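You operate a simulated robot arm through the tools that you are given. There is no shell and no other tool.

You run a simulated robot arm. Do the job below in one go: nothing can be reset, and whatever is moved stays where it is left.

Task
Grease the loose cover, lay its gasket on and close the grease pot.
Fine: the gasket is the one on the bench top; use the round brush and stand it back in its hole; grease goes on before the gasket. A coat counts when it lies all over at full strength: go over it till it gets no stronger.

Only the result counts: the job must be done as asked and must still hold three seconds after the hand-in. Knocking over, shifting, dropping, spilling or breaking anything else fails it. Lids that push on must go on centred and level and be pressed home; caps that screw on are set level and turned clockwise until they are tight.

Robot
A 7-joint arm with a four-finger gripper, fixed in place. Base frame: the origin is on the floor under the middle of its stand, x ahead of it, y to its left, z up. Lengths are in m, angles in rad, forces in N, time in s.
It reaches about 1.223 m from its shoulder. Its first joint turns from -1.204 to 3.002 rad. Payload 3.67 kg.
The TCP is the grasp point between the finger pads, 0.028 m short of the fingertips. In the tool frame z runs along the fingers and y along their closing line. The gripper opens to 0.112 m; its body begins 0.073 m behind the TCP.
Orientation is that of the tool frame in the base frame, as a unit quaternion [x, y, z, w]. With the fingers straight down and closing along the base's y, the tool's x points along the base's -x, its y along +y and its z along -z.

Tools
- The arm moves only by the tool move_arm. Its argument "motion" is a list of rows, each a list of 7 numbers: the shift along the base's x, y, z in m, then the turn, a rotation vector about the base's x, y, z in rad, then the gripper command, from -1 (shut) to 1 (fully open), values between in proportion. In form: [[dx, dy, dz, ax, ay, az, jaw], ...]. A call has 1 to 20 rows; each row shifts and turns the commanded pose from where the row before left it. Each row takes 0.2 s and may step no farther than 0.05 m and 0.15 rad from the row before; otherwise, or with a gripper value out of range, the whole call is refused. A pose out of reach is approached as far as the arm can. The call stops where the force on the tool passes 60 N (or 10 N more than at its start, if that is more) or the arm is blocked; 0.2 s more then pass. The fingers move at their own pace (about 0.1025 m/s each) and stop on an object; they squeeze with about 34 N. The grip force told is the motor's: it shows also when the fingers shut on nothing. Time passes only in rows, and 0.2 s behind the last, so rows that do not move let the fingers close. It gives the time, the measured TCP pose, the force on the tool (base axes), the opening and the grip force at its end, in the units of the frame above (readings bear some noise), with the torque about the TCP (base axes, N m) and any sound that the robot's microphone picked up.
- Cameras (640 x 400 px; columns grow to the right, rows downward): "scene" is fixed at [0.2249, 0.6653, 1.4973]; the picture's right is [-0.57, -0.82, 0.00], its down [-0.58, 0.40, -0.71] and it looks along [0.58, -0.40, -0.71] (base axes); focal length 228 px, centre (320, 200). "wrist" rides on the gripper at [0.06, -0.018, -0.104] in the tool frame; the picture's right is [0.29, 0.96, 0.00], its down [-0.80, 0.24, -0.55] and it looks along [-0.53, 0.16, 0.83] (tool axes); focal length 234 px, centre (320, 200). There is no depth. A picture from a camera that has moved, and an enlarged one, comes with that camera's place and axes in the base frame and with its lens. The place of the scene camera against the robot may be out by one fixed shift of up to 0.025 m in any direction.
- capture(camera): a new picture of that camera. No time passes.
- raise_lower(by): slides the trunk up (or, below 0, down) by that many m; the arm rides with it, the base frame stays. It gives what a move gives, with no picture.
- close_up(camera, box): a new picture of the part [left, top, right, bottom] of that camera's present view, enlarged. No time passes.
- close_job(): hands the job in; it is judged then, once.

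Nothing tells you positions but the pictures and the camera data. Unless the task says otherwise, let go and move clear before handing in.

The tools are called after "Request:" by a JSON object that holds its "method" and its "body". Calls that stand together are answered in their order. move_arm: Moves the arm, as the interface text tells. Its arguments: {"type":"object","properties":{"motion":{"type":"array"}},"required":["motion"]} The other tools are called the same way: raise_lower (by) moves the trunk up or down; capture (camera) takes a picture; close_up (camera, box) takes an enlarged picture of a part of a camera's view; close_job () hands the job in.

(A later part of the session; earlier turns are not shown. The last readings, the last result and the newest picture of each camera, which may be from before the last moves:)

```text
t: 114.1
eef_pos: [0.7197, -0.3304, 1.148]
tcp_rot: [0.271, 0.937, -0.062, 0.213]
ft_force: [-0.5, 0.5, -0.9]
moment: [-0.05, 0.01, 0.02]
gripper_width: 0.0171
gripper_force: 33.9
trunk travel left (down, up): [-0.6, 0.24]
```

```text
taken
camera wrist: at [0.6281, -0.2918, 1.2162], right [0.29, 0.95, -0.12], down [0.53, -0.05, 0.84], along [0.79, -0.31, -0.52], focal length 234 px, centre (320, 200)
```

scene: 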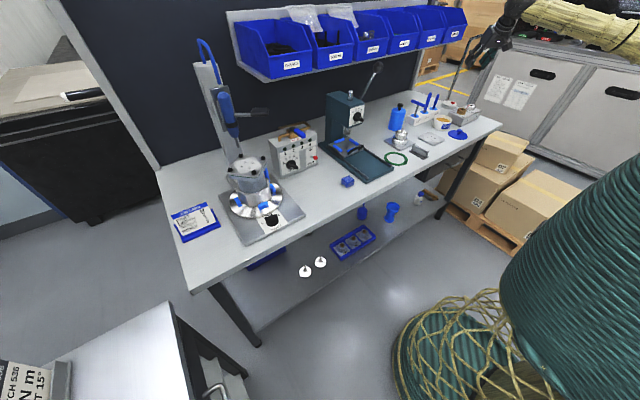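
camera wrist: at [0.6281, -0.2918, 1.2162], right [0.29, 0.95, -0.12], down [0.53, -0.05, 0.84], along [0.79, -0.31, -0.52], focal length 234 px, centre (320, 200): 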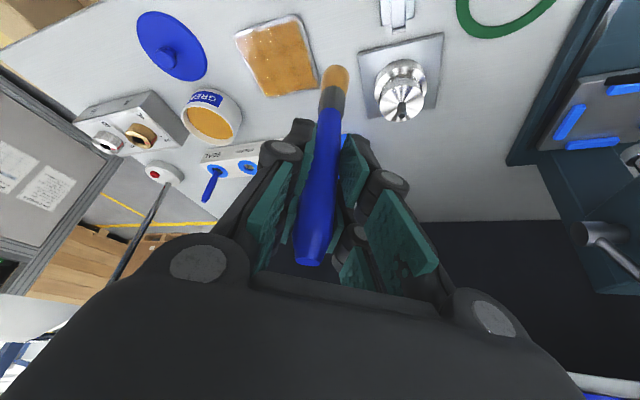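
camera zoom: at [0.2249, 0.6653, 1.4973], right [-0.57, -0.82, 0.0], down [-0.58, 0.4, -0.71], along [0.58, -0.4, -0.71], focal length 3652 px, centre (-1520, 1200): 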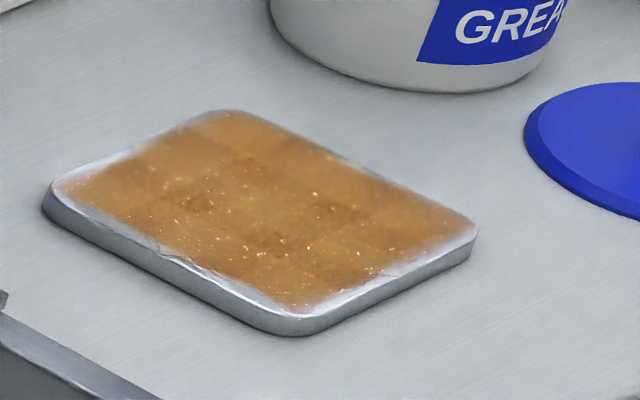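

The picture is the same as before the last pass, so the coat is at full strength. Next I take the brush back over its hole at offset zero from where I gripped it.

Request:
{"method": "move_arm", "body": {"motion": [[0.0294, -0.0337, -0.0031, 0, 0, 0, -1], [0.0294, -0.0337, -0.0031, 0, 0, 0, -1], [0.0294, -0.0337, -0.0031, 0, 0, 0, -1], [0.0294, -0.0337, -0.0031, 0, 0, 0, -1], [0.0294, -0.0337, -0.0031, 0, 0, 0, -1], [0.0294, -0.0337, -0.0031, 0, 0, 0, -1], [0.0294, -0.0337, -0.0031, 0, 0, 0, -1], [0.0295, -0.034, -0.0028, 0, 0, 0, -1], [0, 0, 0, 0, 0, 0, -1], [0, 0, 0, 0, 0, 0, -1]]}}

Request:
{"method": "capture", "body": {"camera": "wrist"}}

Request:
{"method": "close_up", "body": {"camera": "scene", "box": [395, 70, 465, 130]}}

```text
t: 116.3
eef_pos: [0.9564, -0.6015, 1.1238]
tcp_rot: [0.27, 0.936, -0.062, 0.215]
ft_force: [0.6, -0.9, -0.6]
moment: [0.01, -0.01, 0.0]
gripper_width: 0.017
gripper_force: 34.1
trunk travel left (down, up): [-0.6, 0.24]
```

```text
taken
camera wrist: at [0.864, -0.5632, 1.1901], right [0.29, 0.95, -0.12], down [0.53, -0.05, 0.85], along [0.8, -0.31, -0.52], focal length 234 px, centre (320, 200)
```

wrist: 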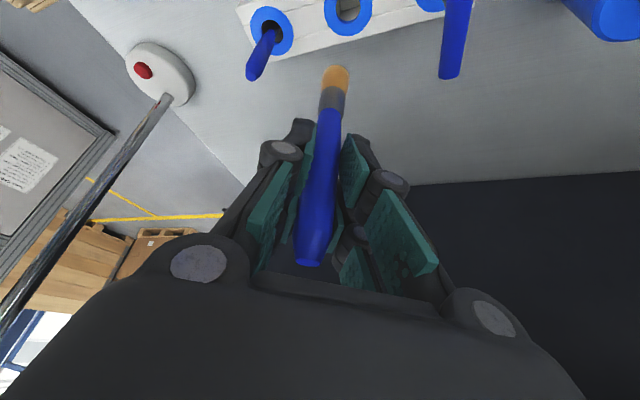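

```text
6.67 times, centred on (430, 100) of scene
camera zoom: at [0.2249, 0.6653, 1.4973], right [-0.57, -0.82, 0.0], down [-0.58, 0.4, -0.71], along [0.58, -0.4, -0.71], focal length 1522 px, centre (-413, 867)
```

zoom: 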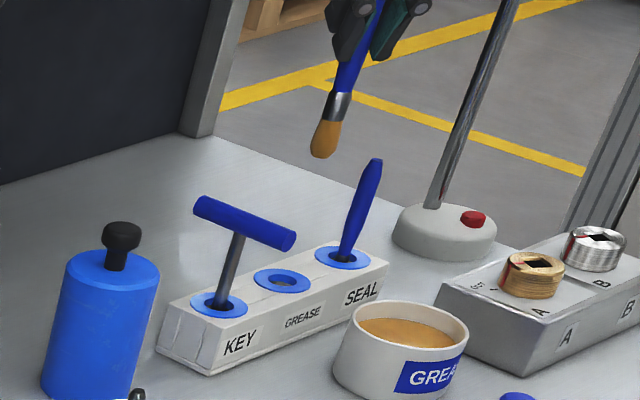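

Directly above the hole by the commanded sums. I descend until the tip is just over the rack and check the alignment.

Request:
{"method": "move_arm", "body": {"motion": [[0, 0, -0.03, 0, 0, 0, -1], [0, 0, -0.03, 0, 0, 0, -1], [0, 0, -0.03, 0, 0, 0, -1], [0, 0, 0, 0, 0, 0, -1], [0, 0, 0, 0, 0, 0, -1]]}}

Request:
{"method": "close_up", "body": {"camera": "wrist", "box": [270, 20, 410, 120]}}

Request:
{"method": "close_up", "body": {"camera": "scene", "box": [410, 85, 450, 120]}}

```text
t: 117.5
eef_pos: [0.9558, -0.6021, 1.034]
tcp_rot: [0.27, 0.937, -0.061, 0.215]
ft_force: [0.1, 0.2, -0.3]
moment: [0.0, 0.0, -0.02]
gripper_width: 0.0173
gripper_force: 34.4
trunk travel left (down, up): [-0.6, 0.24]
```

```text
4.00 times, centred on (340, 70) of wrist
camera zoom: at [0.8632, -0.5631, 1.1022], right [0.29, 0.95, -0.12], down [0.53, -0.05, 0.85], along [0.8, -0.31, -0.52], focal length 937 px, centre (240, 720)
```

zoom: 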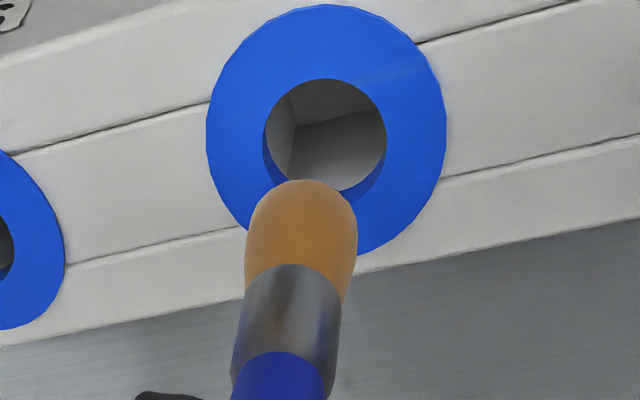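

```text
11.43 times, centred on (430, 102) of scene
camera zoom: at [0.2249, 0.6653, 1.4973], right [-0.57, -0.82, 0.0], down [-0.58, 0.4, -0.71], along [0.58, -0.4, -0.71], focal length 2608 px, centre (-937, 1314)
```

zoom: 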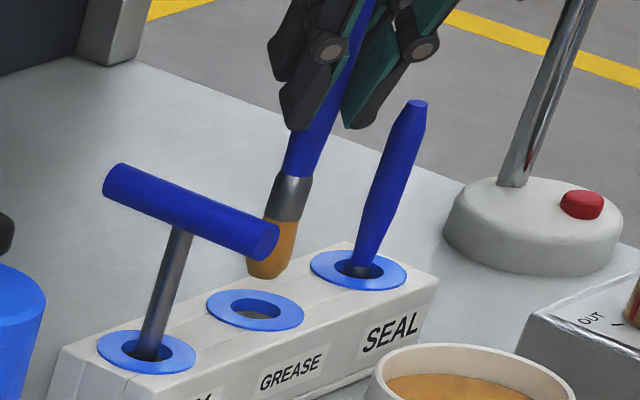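

The tip looks about 1.5–2 mm toward -y of the hole centre, same as when it came out. I nudge it 1.2 mm and go in slowly, watching the force.

Request:
{"method": "move_arm", "body": {"motion": [[0.0004, 0.0012, 0, 0, 0, 0, -1], [0, 0, -0.01, 0, 0, 0, -1], [0, 0, -0.01, 0, 0, 0, -1], [0, 0, 0, 0, 0, 0, -1]]}}

Request:
{"method": "close_up", "body": {"camera": "wrist", "box": [270, 20, 410, 120]}}

Request:
{"method": "close_up", "body": {"camera": "scene", "box": [410, 85, 450, 120]}}

```text
t: 118.5
eef_pos: [0.9543, -0.6005, 1.0146]
tcp_rot: [0.272, 0.937, -0.062, 0.213]
ft_force: [-0.7, 0.2, -0.3]
moment: [-0.01, 0.02, -0.01]
gripper_width: 0.0172
gripper_force: 33.8
trunk travel left (down, up): [-0.6, 0.24]
```

```text
4.00 times, centred on (340, 70) of wrist
camera zoom: at [0.8625, -0.5628, 1.0825], right [0.29, 0.95, -0.12], down [0.53, -0.05, 0.85], along [0.8, -0.31, -0.52], focal length 937 px, centre (240, 720)
```

zoom: 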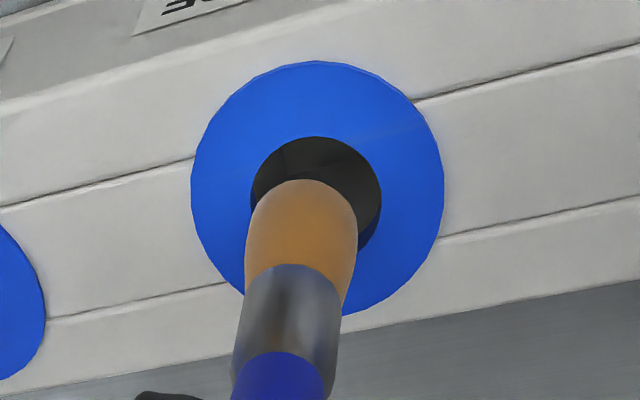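

```text
11.43 times, centred on (430, 102) of scene
camera zoom: at [0.2249, 0.6653, 1.4973], right [-0.57, -0.82, 0.0], down [-0.58, 0.4, -0.71], along [0.58, -0.4, -0.71], focal length 2608 px, centre (-937, 1314)
```

zoom: 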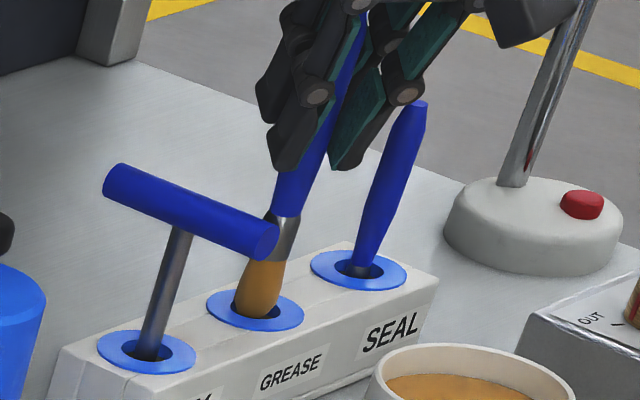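

The tip is entering the hole. I nudge another 1.5–2 mm toward the hole centre and continue down in small steps.

Request:
{"method": "move_arm", "body": {"motion": [[-0.001, 0.0015, 0, 0, 0, 0, -1], [0, 0, -0.005, 0, 0, 0, -1], [0, 0, -0.005, 0, 0, 0, -1], [0, 0, 0, 0, 0, 0, -1]]}}

Request:
{"method": "close_up", "body": {"camera": "wrist", "box": [270, 20, 410, 120]}}

Request:
{"method": "close_up", "body": {"camera": "scene", "box": [415, 95, 440, 115]}}

```text
t: 119.5
eef_pos: [0.9535, -0.5988, 1.0041]
tcp_rot: [0.271, 0.936, -0.061, 0.214]
ft_force: [0.0, -0.1, -0.8]
moment: [-0.01, 0.0, -0.01]
gripper_width: 0.0173
gripper_force: 33.8
trunk travel left (down, up): [-0.6, 0.24]
```

```text
4.00 times, centred on (340, 70) of wrist
camera zoom: at [0.8621, -0.5607, 1.0716], right [0.29, 0.95, -0.12], down [0.53, -0.05, 0.85], along [0.8, -0.31, -0.52], focal length 937 px, centre (240, 720)
```

zoom: 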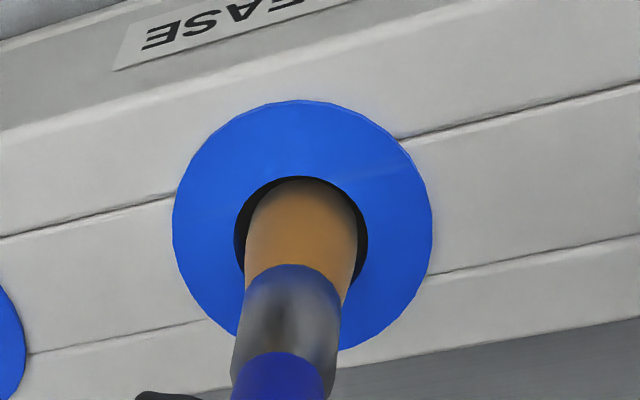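

```text
16.00 times, centred on (428, 105) of scene
camera zoom: at [0.2249, 0.6653, 1.4973], right [-0.57, -0.82, 0.0], down [-0.58, 0.4, -0.71], along [0.58, -0.4, -0.71], focal length 3652 px, centre (-1400, 1720)
```

zoom: 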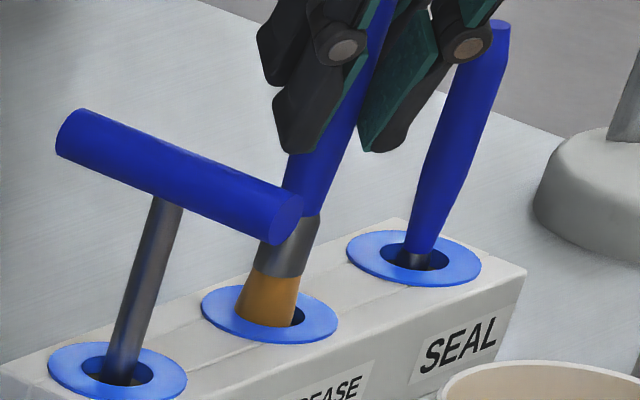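

Request:
{"method": "move_arm", "body": {"motion": [[-0.0015, 0, 0, 0, 0, 0, -1], [0, 0, -0.005, 0, 0, 0, -1], [0, 0, -0.005, 0, 0, 0, -1], [0, 0, 0, 0, 0, 0, -1]]}}

Request:
{"method": "close_up", "body": {"camera": "wrist", "box": [270, 20, 410, 120]}}

Request:
{"method": "close_up", "body": {"camera": "scene", "box": [415, 95, 440, 115]}}

```text
t: 120.5
eef_pos: [0.9532, -0.5984, 0.994]
tcp_rot: [0.272, 0.936, -0.062, 0.214]
ft_force: [0.8, 0.7, -0.6]
moment: [-0.01, 0.01, 0.03]
gripper_width: 0.0169
gripper_force: 33.9
trunk travel left (down, up): [-0.6, 0.24]
```

```text
4.00 times, centred on (340, 70) of wrist
camera zoom: at [0.8607, -0.56, 1.061], right [0.29, 0.95, -0.12], down [0.53, -0.05, 0.85], along [0.8, -0.31, -0.52], focal length 937 px, centre (240, 720)
```

zoom: 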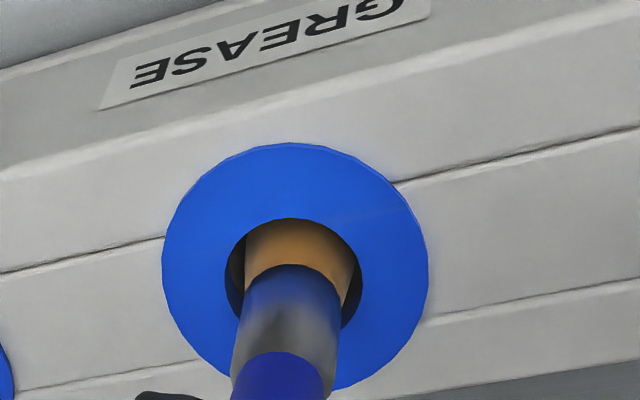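

```text
16.00 times, centred on (428, 105) of scene
camera zoom: at [0.2249, 0.6653, 1.4973], right [-0.57, -0.82, 0.0], down [-0.58, 0.4, -0.71], along [0.58, -0.4, -0.71], focal length 3652 px, centre (-1400, 1720)
```

zoom: 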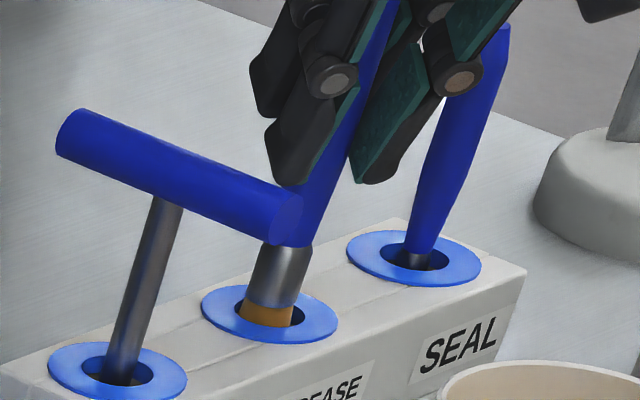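

Going in cleanly with no force. Lowering to full depth.

Request:
{"method": "move_arm", "body": {"motion": [[0, 0, -0.005, 0, 0, 0, -1], [0, 0, -0.004, 0, 0, 0, -1], [0, 0, -0.003, 0, 0, 0, -1], [0, 0, 0, 0, 0, 0, -1]]}}

Request:
{"method": "close_up", "body": {"camera": "wrist", "box": [270, 40, 410, 140]}}

Request:
{"method": "close_up", "body": {"camera": "scene", "box": [415, 95, 440, 115]}}

```text
t: 121.5
eef_pos: [0.9524, -0.5979, 0.9818]
tcp_rot: [0.271, 0.937, -0.061, 0.214]
ft_force: [-0.2, -0.1, 0.5]
moment: [0.01, -0.02, 0.01]
gripper_width: 0.017
gripper_force: 33.8
trunk travel left (down, up): [-0.6, 0.24]
```

```text
4.00 times, centred on (340, 90) of wrist
camera zoom: at [0.8608, -0.5596, 1.0486], right [0.29, 0.95, -0.12], down [0.53, -0.05, 0.85], along [0.8, -0.31, -0.52], focal length 937 px, centre (240, 640)
```

zoom: 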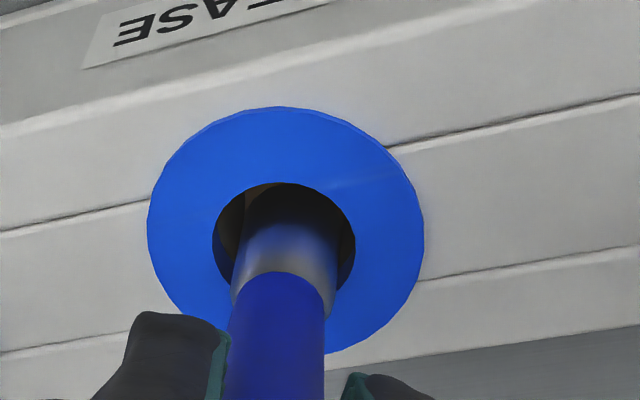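

```text
16.00 times, centred on (428, 105) of scene
camera zoom: at [0.2249, 0.6653, 1.4973], right [-0.57, -0.82, 0.0], down [-0.58, 0.4, -0.71], along [0.58, -0.4, -0.71], focal length 3652 px, centre (-1400, 1720)
```

zoom: 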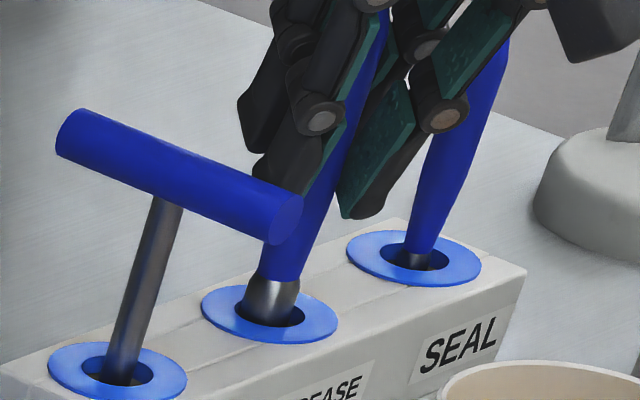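

Request:
{"method": "move_arm", "body": {"motion": [[0, 0, -0.0015, 0, 0, 0, -1], [0, 0, 0, 0, 0, 0, -1]]}}

Request:
{"method": "move_arm", "body": {"motion": [[0, 0, -0.0015, 0, 0, 0, -1], [0, 0, 0, 0, 0, 0, -1]]}}

```text
t: 122.1
eef_pos: [0.9532, -0.5975, 0.9803]
tcp_rot: [0.272, 0.936, -0.062, 0.213]
ft_force: [0.0, -0.7, -0.7]
moment: [0.0, 0.02, -0.01]
gripper_width: 0.0172
gripper_force: 33.7
trunk travel left (down, up): [-0.6, 0.24]
```

```text
t: 122.7
eef_pos: [0.9528, -0.5972, 0.978]
tcp_rot: [0.271, 0.936, -0.062, 0.214]
ft_force: [0.4, -0.1, -0.9]
moment: [0.01, 0.01, 0.01]
gripper_width: 0.0171
gripper_force: 34.0
trunk travel left (down, up): [-0.6, 0.24]
```

The brush is at its original depth within a millimetre or so; releasing slowly.

Request:
{"method": "move_arm", "body": {"motion": [[0, 0, 0, 0, 0, 0, -0.6], [0, 0, 0, 0, 0, 0, -0.4], [0, 0, 0, 0, 0, 0, -0.2], [0, 0, 0, 0, 0, 0, -0.1], [0, 0, 0, 0, 0, 0, -0.1], [0, 0, 0, 0, 0, 0, -0.1]]}}

Request:
{"method": "capture", "body": {"camera": "wrist"}}

Request:
{"method": "close_up", "body": {"camera": "scene", "box": [410, 85, 445, 115]}}

```text
t: 124.1
eef_pos: [0.9539, -0.5978, 0.9785]
tcp_rot: [0.272, 0.936, -0.062, 0.213]
ft_force: [-0.8, -0.5, -0.9]
moment: [0.03, 0.02, 0.01]
gripper_width: 0.0505
gripper_force: 0.1
trunk travel left (down, up): [-0.6, 0.24]
```

```text
taken
camera wrist: at [0.8609, -0.5598, 1.0459], right [0.29, 0.95, -0.12], down [0.53, -0.05, 0.85], along [0.8, -0.31, -0.52], focal length 234 px, centre (320, 200)
```

wrist: 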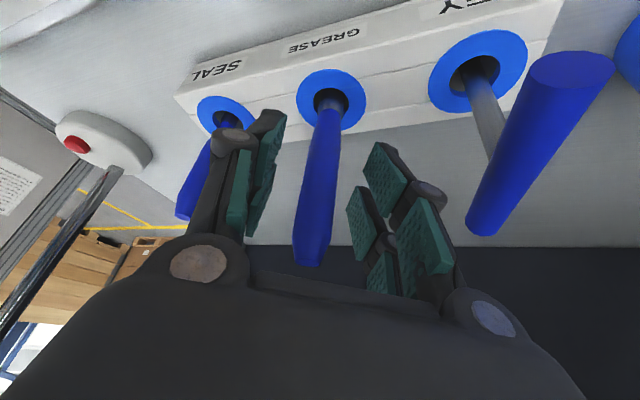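

```text
13.33 times, centred on (428, 100) of scene
camera zoom: at [0.2249, 0.6653, 1.4973], right [-0.57, -0.82, 0.0], down [-0.58, 0.4, -0.71], along [0.58, -0.4, -0.71], focal length 3043 px, centre (-1113, 1533)
```

zoom: 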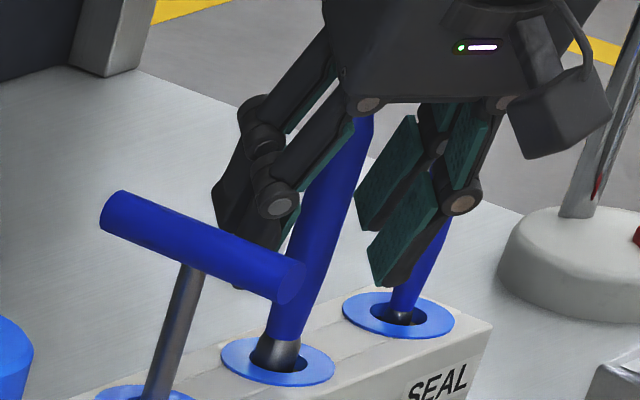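

The brush stands in its hole again. I retreat straight up and bring the hand back to vertical.

Request:
{"method": "move_arm", "body": {"motion": [[0, 0, 0.03, 0, 0, 0, -0.1], [0, 0, 0.04, 0, 0, 0, -0.1], [0, 0, 0.04, 0, 0, 0, -0.1], [0, 0, 0.04, 0, 0, 0, -0.1], [-0.035, 0.02, 0.02, 0, 0, 0, -0.1], [-0.035, 0.02, 0, 0, 0, 0, -0.1], [-0.035, 0.02, 0, 0, 0, 0, -0.1], [-0.035, 0.02, 0, 0, 0, 0, -0.1], [0, 0, 0, 0, 0, 0, -0.1]]}}

Request:
{"method": "close_up", "body": {"camera": "scene", "box": [395, 75, 465, 135]}}

Request:
{"method": "capture", "body": {"camera": "wrist"}}

```text
t: 126.1
eef_pos: [0.8121, -0.5176, 1.1509]
tcp_rot: [0.27, 0.937, -0.061, 0.213]
ft_force: [-0.1, -0.6, -1.2]
moment: [0.04, 0.0, 0.05]
gripper_width: 0.0504
gripper_force: 0.0
trunk travel left (down, up): [-0.6, 0.24]
```

```text
6.67 times, centred on (430, 105) of scene
camera zoom: at [0.2249, 0.6653, 1.4973], right [-0.57, -0.82, 0.0], down [-0.58, 0.4, -0.71], along [0.58, -0.4, -0.71], focal length 1522 px, centre (-413, 833)
```

zoom: 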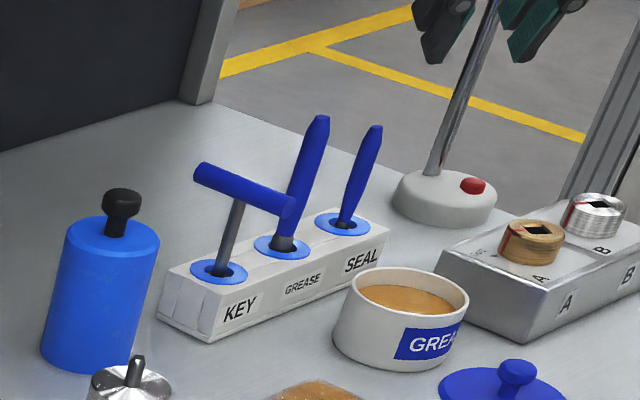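

```text
taken
camera wrist: at [0.721, -0.4795, 1.2176], right [0.29, 0.95, -0.12], down [0.53, -0.05, 0.84], along [0.79, -0.31, -0.52], focal length 234 px, centre (320, 200)
```

wrist: 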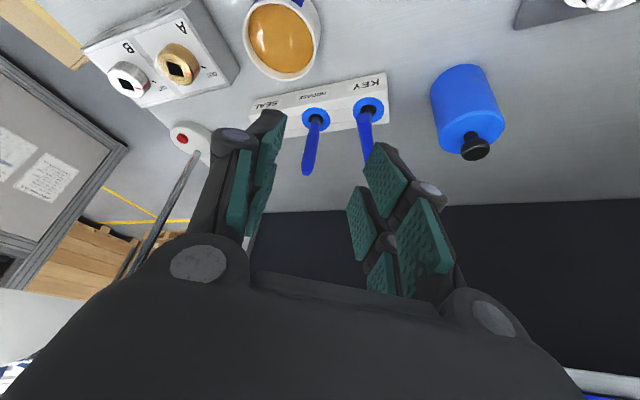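

The brush looks just as it did at the start. Now I un-tilt the hand and move left to look closely at the gasket.

Request:
{"method": "move_arm", "body": {"motion": [[-0.02, 0.03, 0, 0.06, 0.0952, 0, -0.1], [-0.02, 0.03, 0, 0.06, 0.0952, 0, -0.1], [-0.02, 0.03, 0, 0.06, 0.0952, 0, -0.1], [-0.02, 0.03, 0, 0.06, 0.0952, 0, -0.1], [-0.015, 0.03, 0, 0, 0, 0.1405, 0.3], [-0.015, 0.03, 0, 0, 0, 0.1405, 0.3], [-0.015, 0.03, 0, 0, 0, 0.1405, 0.3], [-0.015, 0.03, 0, 0, 0, 0.1405, 0.3], [0, 0.03, 0, 0, 0, 0, 0.3], [0, 0.03, 0, 0, 0, 0, 0.3], [0, 0, 0, 0, 0, 0, 0.3]]}}

Request:
{"method": "capture", "body": {"camera": "wrist"}}

Request:
{"method": "close_up", "body": {"camera": "scene", "box": [375, 140, 415, 175]}}

```text
t: 128.5
eef_pos: [0.6726, -0.2208, 1.1492]
tcp_rot: [-0.001, 1.0, 0.002, 0.0]
ft_force: [-0.8, 0.8, -0.3]
moment: [0.03, 0.0, -0.02]
gripper_width: 0.0727
gripper_force: 0.1
trunk travel left (down, up): [-0.6, 0.24]
```

```text
taken
camera wrist: at [0.6142, -0.2381, 1.2525], right [-0.29, 0.96, 0.0], down [0.8, 0.24, 0.55], along [0.53, 0.16, -0.83], focal length 234 px, centre (320, 200)
```

wrist: 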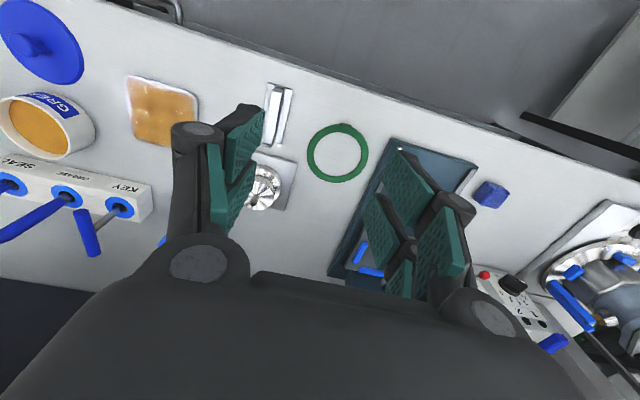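

```text
11.43 times, centred on (395, 158) of scene
camera zoom: at [0.2249, 0.6653, 1.4973], right [-0.57, -0.82, 0.0], down [-0.58, 0.4, -0.71], along [0.58, -0.4, -0.71], focal length 2608 px, centre (-537, 686)
```

zoom: 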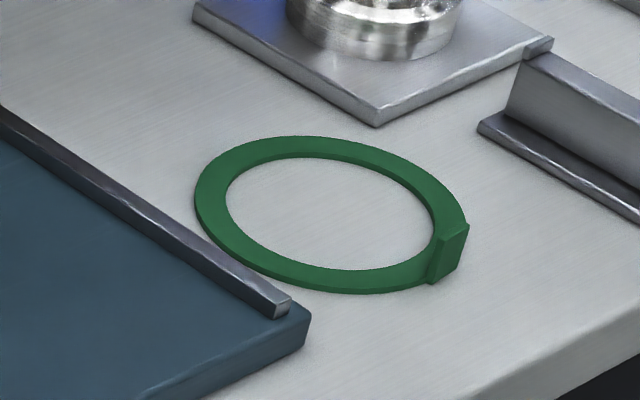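

The gasket is a flat green ring with a small upright tab to grip. Zooming in from the wrist.

Request:
{"method": "close_up", "body": {"camera": "wrist", "box": [290, 110, 390, 195]}}

Request:
{"method": "close_up", "body": {"camera": "scene", "box": [395, 148, 415, 166]}}

```text
4.71 times, centred on (340, 152) of wrist
camera zoom: at [0.6142, -0.2381, 1.2525], right [-0.29, 0.96, 0.0], down [0.8, 0.24, 0.55], along [0.53, 0.16, -0.83], focal length 1102 px, centre (226, 424)
```

zoom: 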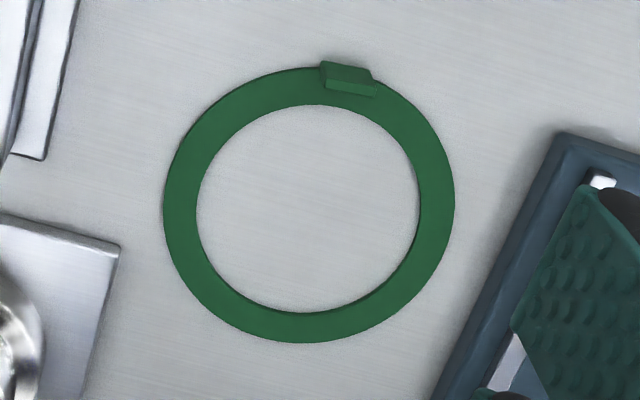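

```text
16.00 times, centred on (405, 157) of scene
camera zoom: at [0.2249, 0.6653, 1.4973], right [-0.57, -0.82, 0.0], down [-0.58, 0.4, -0.71], along [0.58, -0.4, -0.71], focal length 3652 px, centre (-1040, 888)
```

zoom: 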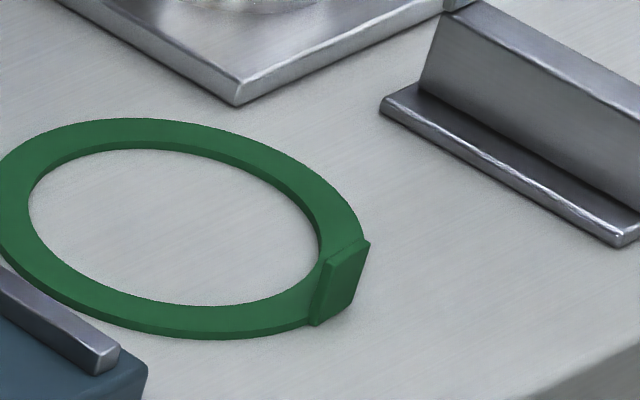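

The tab stands on the low-x side of the ring at about (0.710, -0.166), roughly 17 mm wide along y, 6 mm thick and 26 mm tall. I'll yaw the hand so that it closes across the thin direction and come lower above it.

Request:
{"method": "move_arm", "body": {"motion": [[0.0038, 0.0055, -0.012, 0, 0, -0.144, 0.2], [0.0038, 0.0055, -0.012, 0, 0, -0.144, 0.2], [0.0038, 0.0055, -0.012, 0, 0, -0.144, 0.2], [0.0038, 0.0055, -0.012, 0, 0, -0.144, 0.2], [0.0038, 0.0055, -0.012, 0, 0, -0.144, 0.2], [0.0038, 0.0055, -0.012, 0, 0, -0.144, 0.2], [0.0038, 0.0055, -0.012, 0, 0, -0.144, 0.2], [0.0038, 0.0055, -0.012, 0, 0, -0.144, 0.2], [0.0038, 0.0055, -0.012, 0, 0, -0.144, 0.2], [0.0038, 0.0055, -0.012, 0, 0, -0.144, 0.2], [0, 0, 0, 0, 0, 0, 0.2]]}}

Request:
{"method": "capture", "body": {"camera": "wrist"}}

Request:
{"method": "close_up", "body": {"camera": "wrist", "box": [260, 80, 420, 200]}}

```text
t: 130.9
eef_pos: [0.7103, -0.1632, 1.0286]
tcp_rot: [0.66, 0.751, 0.0, 0.001]
ft_force: [-0.1, -0.2, -0.3]
moment: [-0.01, 0.01, -0.02]
gripper_width: 0.0673
gripper_force: 0.0
trunk travel left (down, up): [-0.6, 0.24]
```

```text
taken
camera wrist: at [0.6865, -0.1054, 1.1331], right [0.91, 0.41, 0.0], down [0.34, -0.76, 0.55], along [0.23, -0.51, -0.83], focal length 234 px, centre (320, 200)
```

wrist: 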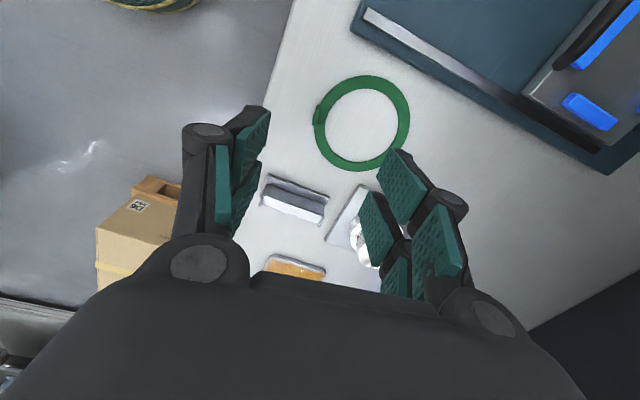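

```text
3.33 times, centred on (340, 140) of wrist
camera zoom: at [0.6865, -0.1054, 1.1331], right [0.91, 0.41, 0.0], down [0.34, -0.76, 0.55], along [0.23, -0.51, -0.83], focal length 781 px, centre (253, 400)
```

zoom: 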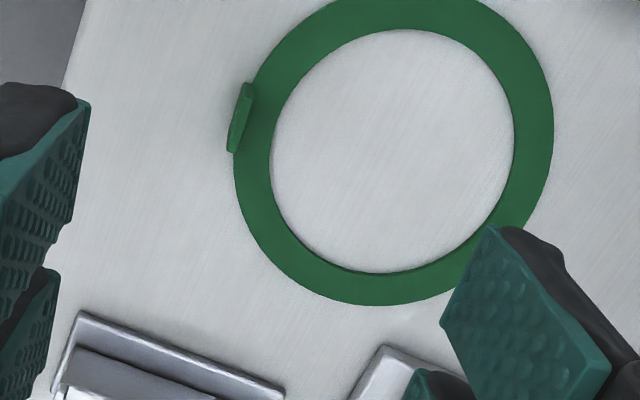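

The tab is within 3 mm of the hand's axis and well aligned. I correct and descend part-way.

Request:
{"method": "move_arm", "body": {"motion": [[-0.0015, -0.0025, -0.03, 0, 0, 0, 0.0], [0, 0, -0.03, 0, 0, 0, 0.0], [0, 0, -0.03, 0, 0, 0, 0.0], [0, 0, 0, 0, 0, 0, 0.0], [0, 0, 0, 0, 0, 0, 0.0]]}}

Request:
{"method": "capture", "body": {"camera": "wrist"}}

Request:
{"method": "close_up", "body": {"camera": "wrist", "box": [260, 100, 400, 200]}}

Request:
{"method": "close_up", "body": {"camera": "scene", "box": [380, 130, 430, 175]}}

```text
t: 132.1
eef_pos: [0.7087, -0.1643, 0.9386]
tcp_rot: [0.659, 0.752, 0.0, 0.0]
ft_force: [-0.8, -1.2, 0.3]
moment: [0.01, 0.0, 0.01]
gripper_width: 0.0558
gripper_force: 0.0
trunk travel left (down, up): [-0.6, 0.24]
```

```text
taken
camera wrist: at [0.6849, -0.107, 1.043], right [0.91, 0.41, 0.0], down [0.34, -0.76, 0.55], along [0.23, -0.5, -0.83], focal length 234 px, centre (320, 200)
```

wrist: 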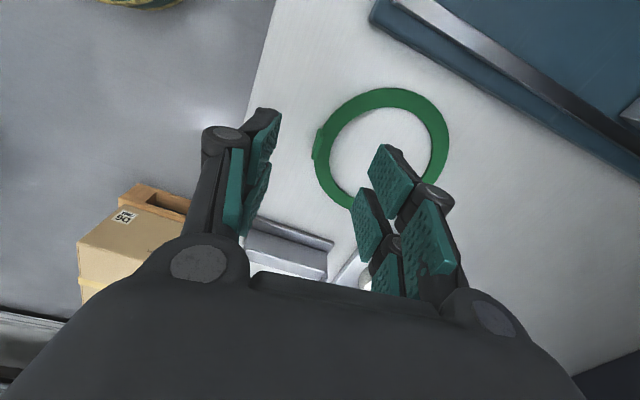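

```text
4.00 times, centred on (330, 150) of wrist
camera zoom: at [0.6849, -0.107, 1.043], right [0.91, 0.41, 0.0], down [0.34, -0.76, 0.55], along [0.23, -0.5, -0.83], focal length 937 px, centre (280, 400)
```

zoom: 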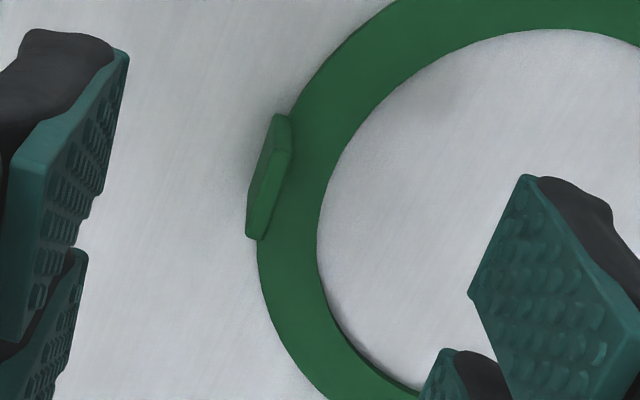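

```text
8.89 times, centred on (405, 152) of scene
camera zoom: at [0.2249, 0.6653, 1.4973], right [-0.57, -0.82, 0.0], down [-0.58, 0.4, -0.71], along [0.58, -0.4, -0.71], focal length 2029 px, centre (-436, 622)
```

zoom: 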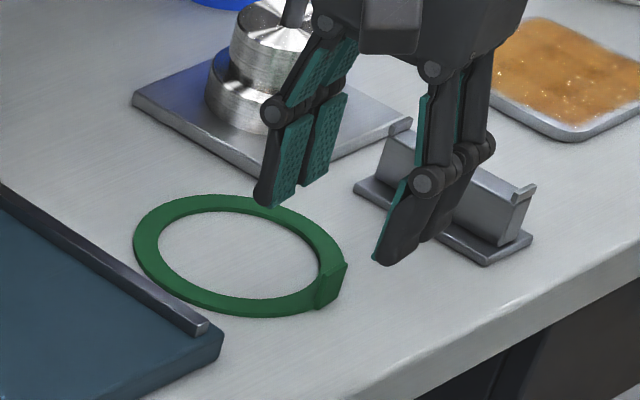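

Request:
{"method": "move_arm", "body": {"motion": [[-0.002, -0.0008, -0.015, 0, 0, 0, 0.0], [0, 0, -0.015, 0, 0, 0, 0.0], [0, 0, -0.013, 0, 0, 0, 0.0], [0, 0, 0, 0, 0, 0, 0.0]]}}

Request:
{"method": "capture", "body": {"camera": "wrist"}}

Request:
{"method": "close_up", "body": {"camera": "scene", "box": [385, 135, 420, 170]}}

```text
t: 133.1
eef_pos: [0.7066, -0.1653, 0.896]
tcp_rot: [0.659, 0.752, 0.0, 0.0]
ft_force: [0.1, 1.0, -0.7]
moment: [0.0, -0.01, -0.05]
gripper_width: 0.0562
gripper_force: 0.0
trunk travel left (down, up): [-0.6, 0.24]
```

```text
taken
camera wrist: at [0.6819, -0.1087, 1.0001], right [0.91, 0.41, 0.0], down [0.34, -0.76, 0.55], along [0.23, -0.5, -0.83], focal length 234 px, centre (320, 200)
```

wrist: 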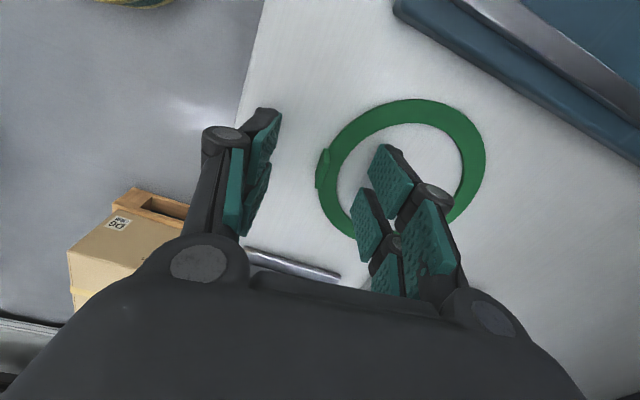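

```text
11.43 times, centred on (402, 152) of scene
camera zoom: at [0.2249, 0.6653, 1.4973], right [-0.57, -0.82, 0.0], down [-0.58, 0.4, -0.71], along [0.58, -0.4, -0.71], focal length 2608 px, centre (-623, 743)
```

zoom: 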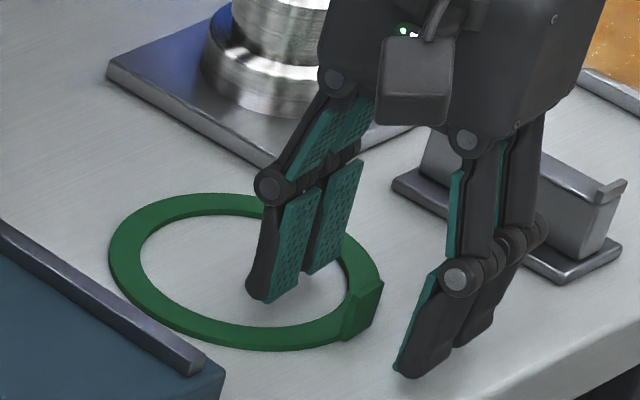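

The fingers straddle the tab. A touch lower, then close.

Request:
{"method": "move_arm", "body": {"motion": [[0, 0, -0.003, 0, 0, 0, 0.0], [0, 0, 0, 0, 0, 0, -0.5], [0, 0, 0, 0, 0, 0, -0.8], [0, 0, 0, 0, 0, 0, -1], [0, 0, 0, 0, 0, 0, -1], [0, 0, 0, 0, 0, 0, -1]]}}

Request:
{"method": "capture", "body": {"camera": "wrist"}}

Request:
{"method": "close_up", "body": {"camera": "scene", "box": [385, 135, 420, 170]}}

```text
t: 134.5
eef_pos: [0.7067, -0.1662, 0.8932]
tcp_rot: [0.66, 0.751, 0.001, 0.0]
ft_force: [0.0, 0.8, -0.8]
moment: [-0.01, 0.02, 0.0]
gripper_width: 0.0058
gripper_force: 33.8
trunk travel left (down, up): [-0.6, 0.24]
```

```text
taken
camera wrist: at [0.6826, -0.1083, 0.9973], right [0.91, 0.41, 0.0], down [0.34, -0.76, 0.55], along [0.23, -0.5, -0.83], focal length 234 px, centre (320, 200)
```

wrist: 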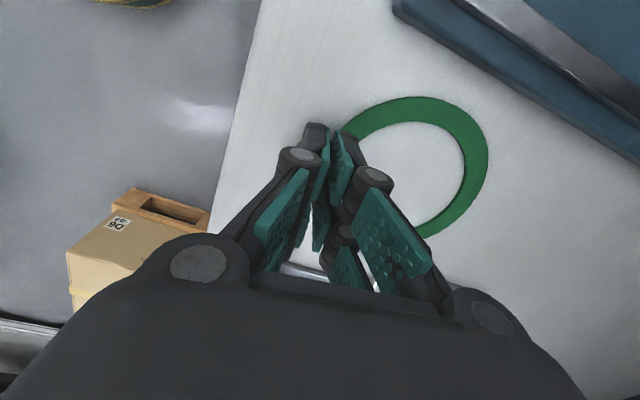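

```text
11.43 times, centred on (402, 152) of scene
camera zoom: at [0.2249, 0.6653, 1.4973], right [-0.57, -0.82, 0.0], down [-0.58, 0.4, -0.71], along [0.58, -0.4, -0.71], focal length 2608 px, centre (-623, 743)
```

zoom: 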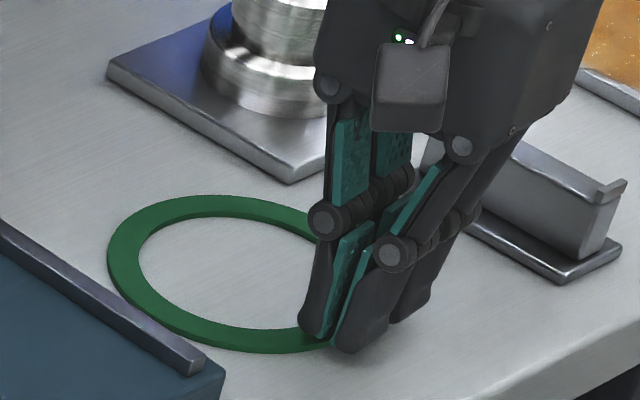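

The tab is held at 5.8 mm. Lifting gently and checking the ring stays level.

Request:
{"method": "move_arm", "body": {"motion": [[0, 0, 0.005, 0, 0, 0, -1], [0, 0, 0.015, 0, 0, 0, -1], [0, 0, 0.03, 0, 0, 0, -1], [0, 0, 0.03, 0, 0, 0, -1], [0, 0, 0, 0, 0, 0, -1]]}}

Request:
{"method": "capture", "body": {"camera": "wrist"}}

Request:
{"method": "close_up", "body": {"camera": "scene", "box": [375, 115, 435, 175]}}

```text
t: 135.7
eef_pos: [0.7052, -0.1671, 0.9735]
tcp_rot: [0.659, 0.752, -0.001, 0.0]
ft_force: [-0.4, 0.8, -0.4]
moment: [0.0, 0.02, 0.0]
gripper_width: 0.0062
gripper_force: 34.1
trunk travel left (down, up): [-0.6, 0.24]
```

```text
taken
camera wrist: at [0.6813, -0.1088, 1.0774], right [0.91, 0.41, 0.0], down [0.34, -0.76, 0.55], along [0.23, -0.5, -0.83], focal length 234 px, centre (320, 200)
```

wrist: 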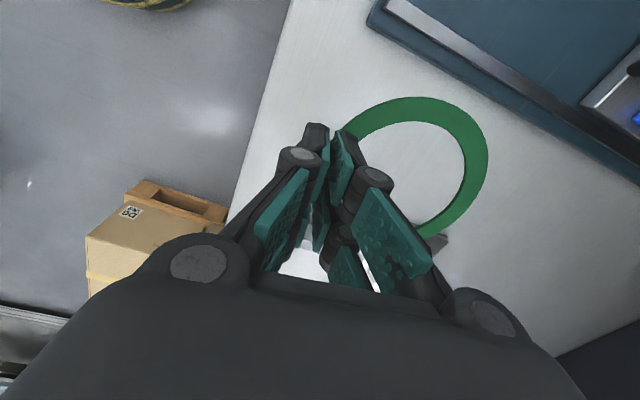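

```text
6.67 times, centred on (405, 145) of scene
camera zoom: at [0.2249, 0.6653, 1.4973], right [-0.57, -0.82, 0.0], down [-0.58, 0.4, -0.71], along [0.58, -0.4, -0.71], focal length 1522 px, centre (-247, 567)
```

zoom: 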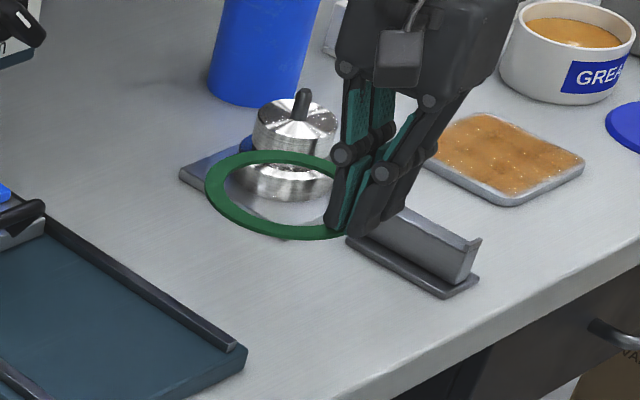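

The ring is held level. I zoom in to measure the ring's centre relative to the hand.

Request:
{"method": "close_up", "body": {"camera": "wrist", "box": [320, 80, 520, 260]}}

Request:
{"method": "close_up", "body": {"camera": "scene", "box": [390, 130, 425, 160]}}

```text
2.22 times, centred on (420, 170) of wrist
camera zoom: at [0.6813, -0.1088, 1.0774], right [0.91, 0.41, 0.0], down [0.34, -0.76, 0.55], along [0.23, -0.5, -0.83], focal length 520 px, centre (98, 267)
```

zoom: 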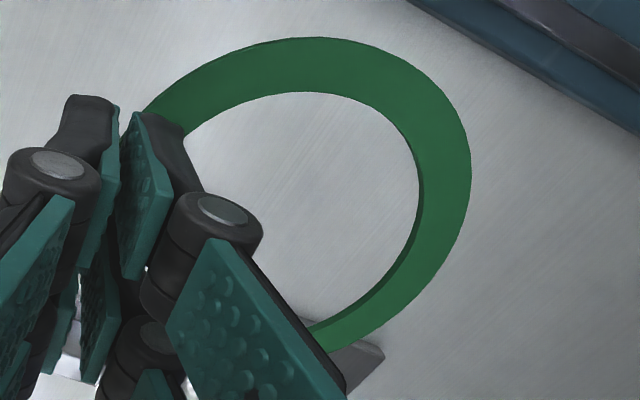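

```text
13.33 times, centred on (408, 145) of scene
camera zoom: at [0.2249, 0.6653, 1.4973], right [-0.57, -0.82, 0.0], down [-0.58, 0.4, -0.71], along [0.58, -0.4, -0.71], focal length 3043 px, centre (-847, 933)
```

zoom: 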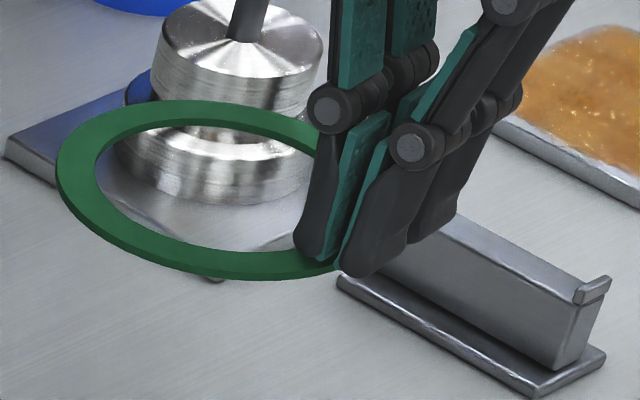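

The ring's centre sits about (+0.055, +0.0065) from the TCP with radius 0.055. I raise it well clear of the silver fixture and carry it over the cover.

Request:
{"method": "move_arm", "body": {"motion": [[0, 0, 0.045, 0, 0, 0, -1], [0, 0, 0.045, 0, 0, 0, -1], [0.003, -0.0413, 0, 0, 0, 0, -1], [0.003, -0.0413, 0, 0, 0, 0, -1], [0.003, -0.0413, 0, 0, 0, 0, -1], [0.003, -0.0413, 0, 0, 0, 0, -1], [0.003, -0.0413, 0, 0, 0, 0, -1], [0.003, -0.0413, 0, 0, 0, 0, -1], [0.003, -0.0413, 0, 0, 0, 0, -1], [0, 0, -0.04, 0, 0, 0, -1], [0, 0, 0, 0, 0, 0, -1], [0, 0, 0, 0, 0, 0, -1]]}}

Request:
{"method": "capture", "body": {"camera": "wrist"}}

Request:
{"method": "close_up", "body": {"camera": "wrist", "box": [300, 40, 540, 260]}}

Request:
{"method": "close_up", "body": {"camera": "scene", "box": [400, 90, 470, 150]}}

```text
t: 138.3
eef_pos: [0.7274, -0.4548, 1.0197]
tcp_rot: [0.659, 0.752, 0.001, -0.001]
ft_force: [-0.1, 0.5, -0.8]
moment: [0.03, 0.02, -0.02]
gripper_width: 0.0064
gripper_force: 33.7
trunk travel left (down, up): [-0.6, 0.24]
```

```text
taken
camera wrist: at [0.7028, -0.3977, 1.1241], right [0.91, 0.41, 0.0], down [0.34, -0.76, 0.55], along [0.23, -0.5, -0.83], focal length 234 px, centre (320, 200)
```

wrist: 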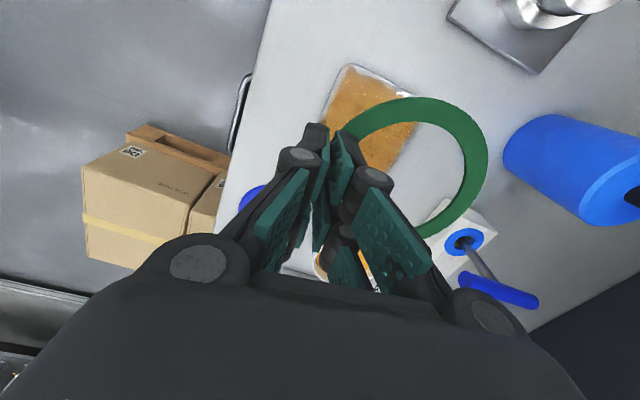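

```text
1.82 times, centred on (420, 150) of wrist
camera zoom: at [0.7028, -0.3977, 1.1241], right [0.91, 0.41, 0.0], down [0.34, -0.76, 0.55], along [0.23, -0.5, -0.83], focal length 426 px, centre (138, 291)
```

zoom: 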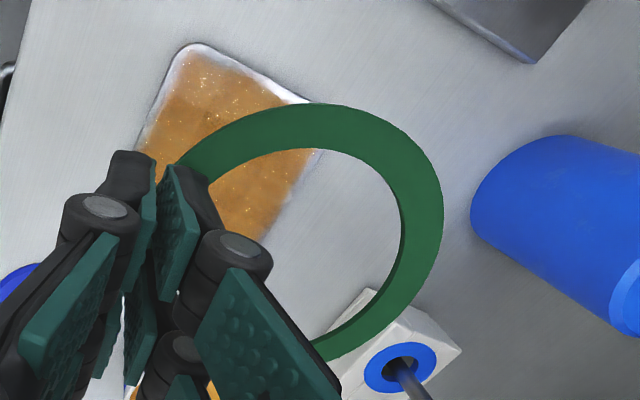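

```text
6.67 times, centred on (435, 120) of scene
camera zoom: at [0.2249, 0.6653, 1.4973], right [-0.57, -0.82, 0.0], down [-0.58, 0.4, -0.71], along [0.58, -0.4, -0.71], focal length 1522 px, centre (-447, 733)
```

zoom: 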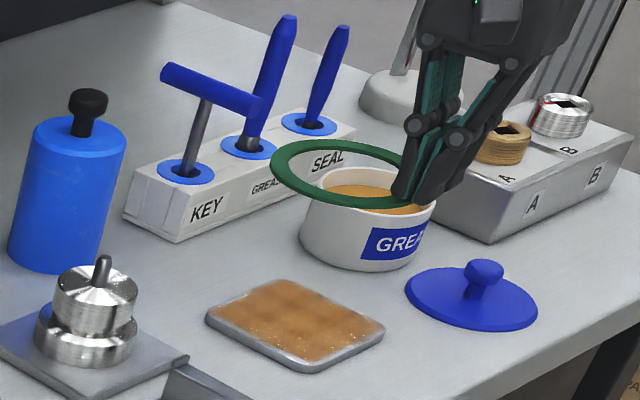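

Ring and cover are in view; lowering to about 15 mm above the cover for fine alignment.

Request:
{"method": "move_arm", "body": {"motion": [[0.001, 0.0, -0.035, 0, 0, 0, -1], [0, 0, -0.035, 0, 0, 0, -1], [0, 0, -0.03, 0, 0, 0, -1], [0, 0, 0, 0, 0, 0, -1], [0, 0, 0, 0, 0, 0, -1]]}}

Request:
{"method": "capture", "body": {"camera": "wrist"}}

Request:
{"method": "close_up", "body": {"camera": "wrist", "box": [300, 60, 520, 260]}}

Request:
{"method": "close_up", "body": {"camera": "scene", "box": [415, 115, 455, 150]}}

```text
t: 139.5
eef_pos: [0.7294, -0.4526, 0.9224]
tcp_rot: [0.659, 0.752, -0.001, 0.0]
ft_force: [-0.3, -0.2, -0.1]
moment: [-0.01, 0.03, -0.01]
gripper_width: 0.0061
gripper_force: 34.3
trunk travel left (down, up): [-0.6, 0.24]
```

```text
taken
camera wrist: at [0.7047, -0.3958, 1.0265], right [0.91, 0.41, 0.0], down [0.34, -0.76, 0.55], along [0.23, -0.5, -0.83], focal length 234 px, centre (320, 200)
```

wrist: 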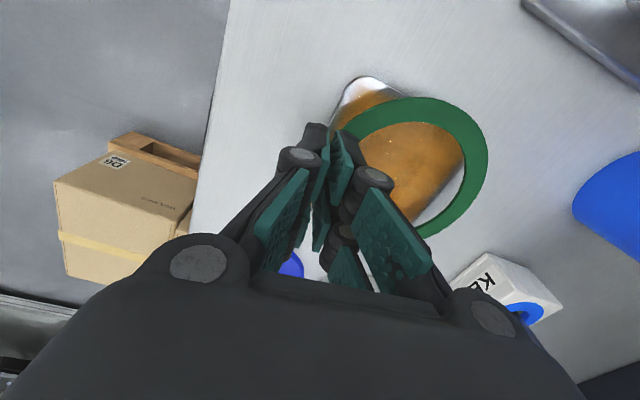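

```text
2.00 times, centred on (410, 160) of wrist
camera zoom: at [0.7047, -0.3958, 1.0265], right [0.91, 0.41, 0.0], down [0.34, -0.76, 0.55], along [0.23, -0.5, -0.83], focal length 468 px, centre (140, 280)
```

zoom: 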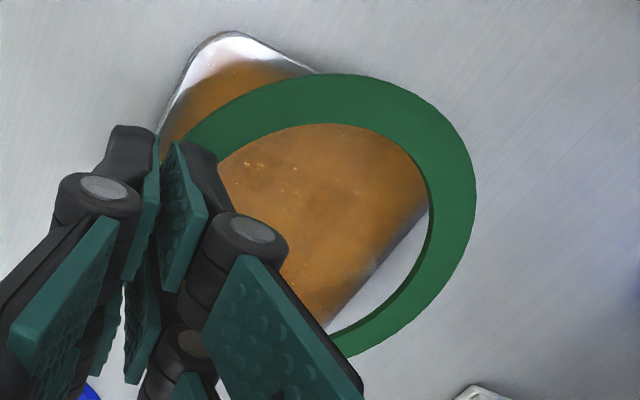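

```text
11.43 times, centred on (435, 132) of scene
camera zoom: at [0.2249, 0.6653, 1.4973], right [-0.57, -0.82, 0.0], down [-0.58, 0.4, -0.71], along [0.58, -0.4, -0.71], focal length 2608 px, centre (-994, 971)
```

zoom: 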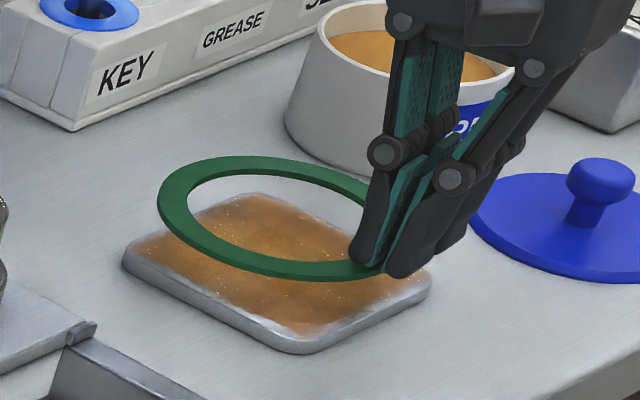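

Comparing outlines, the ring is about 4 mm too far in +x and 5 mm too far in +y. I correct that and go lower.

Request:
{"method": "move_arm", "body": {"motion": [[-0.004, -0.005, 0, 0, 0, 0, -1], [0, 0, -0.006, 0, 0, 0, -1], [0, 0, -0.005, 0, 0, 0, -1], [0, 0, 0, 0, 0, 0, -1], [0, 0, 0, 0, 0, 0, -1]]}}

Request:
{"method": "close_up", "body": {"camera": "wrist", "box": [300, 60, 520, 260]}}

Request:
{"method": "close_up", "body": {"camera": "scene", "box": [418, 120, 450, 148]}}

```text
t: 140.7
eef_pos: [0.726, -0.4599, 0.9122]
tcp_rot: [0.659, 0.752, 0.001, 0.0]
ft_force: [0.1, -0.7, -1.0]
moment: [0.03, 0.02, -0.02]
gripper_width: 0.0058
gripper_force: 34.5
trunk travel left (down, up): [-0.6, 0.24]
```

```text
2.00 times, centred on (410, 160) of wrist
camera zoom: at [0.7004, -0.4021, 1.0159], right [0.91, 0.41, 0.0], down [0.34, -0.76, 0.55], along [0.23, -0.5, -0.83], focal length 468 px, centre (140, 280)
```

zoom: 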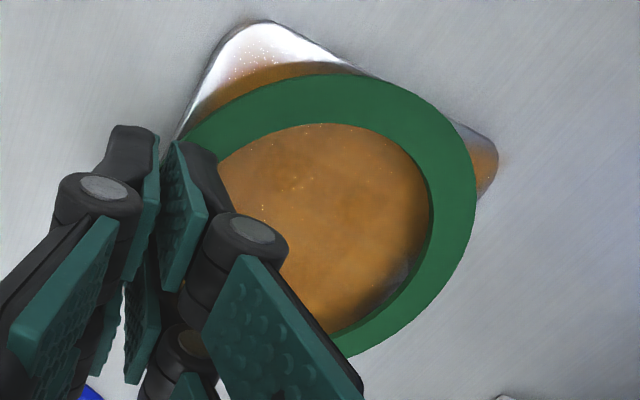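

```text
14.29 times, centred on (434, 134) of scene
camera zoom: at [0.2249, 0.6653, 1.4973], right [-0.57, -0.82, 0.0], down [-0.58, 0.4, -0.71], along [0.58, -0.4, -0.71], focal length 3260 px, centre (-1309, 1143)
```

zoom: 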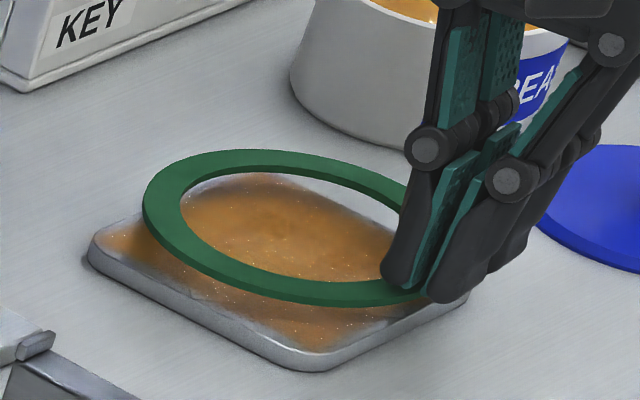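

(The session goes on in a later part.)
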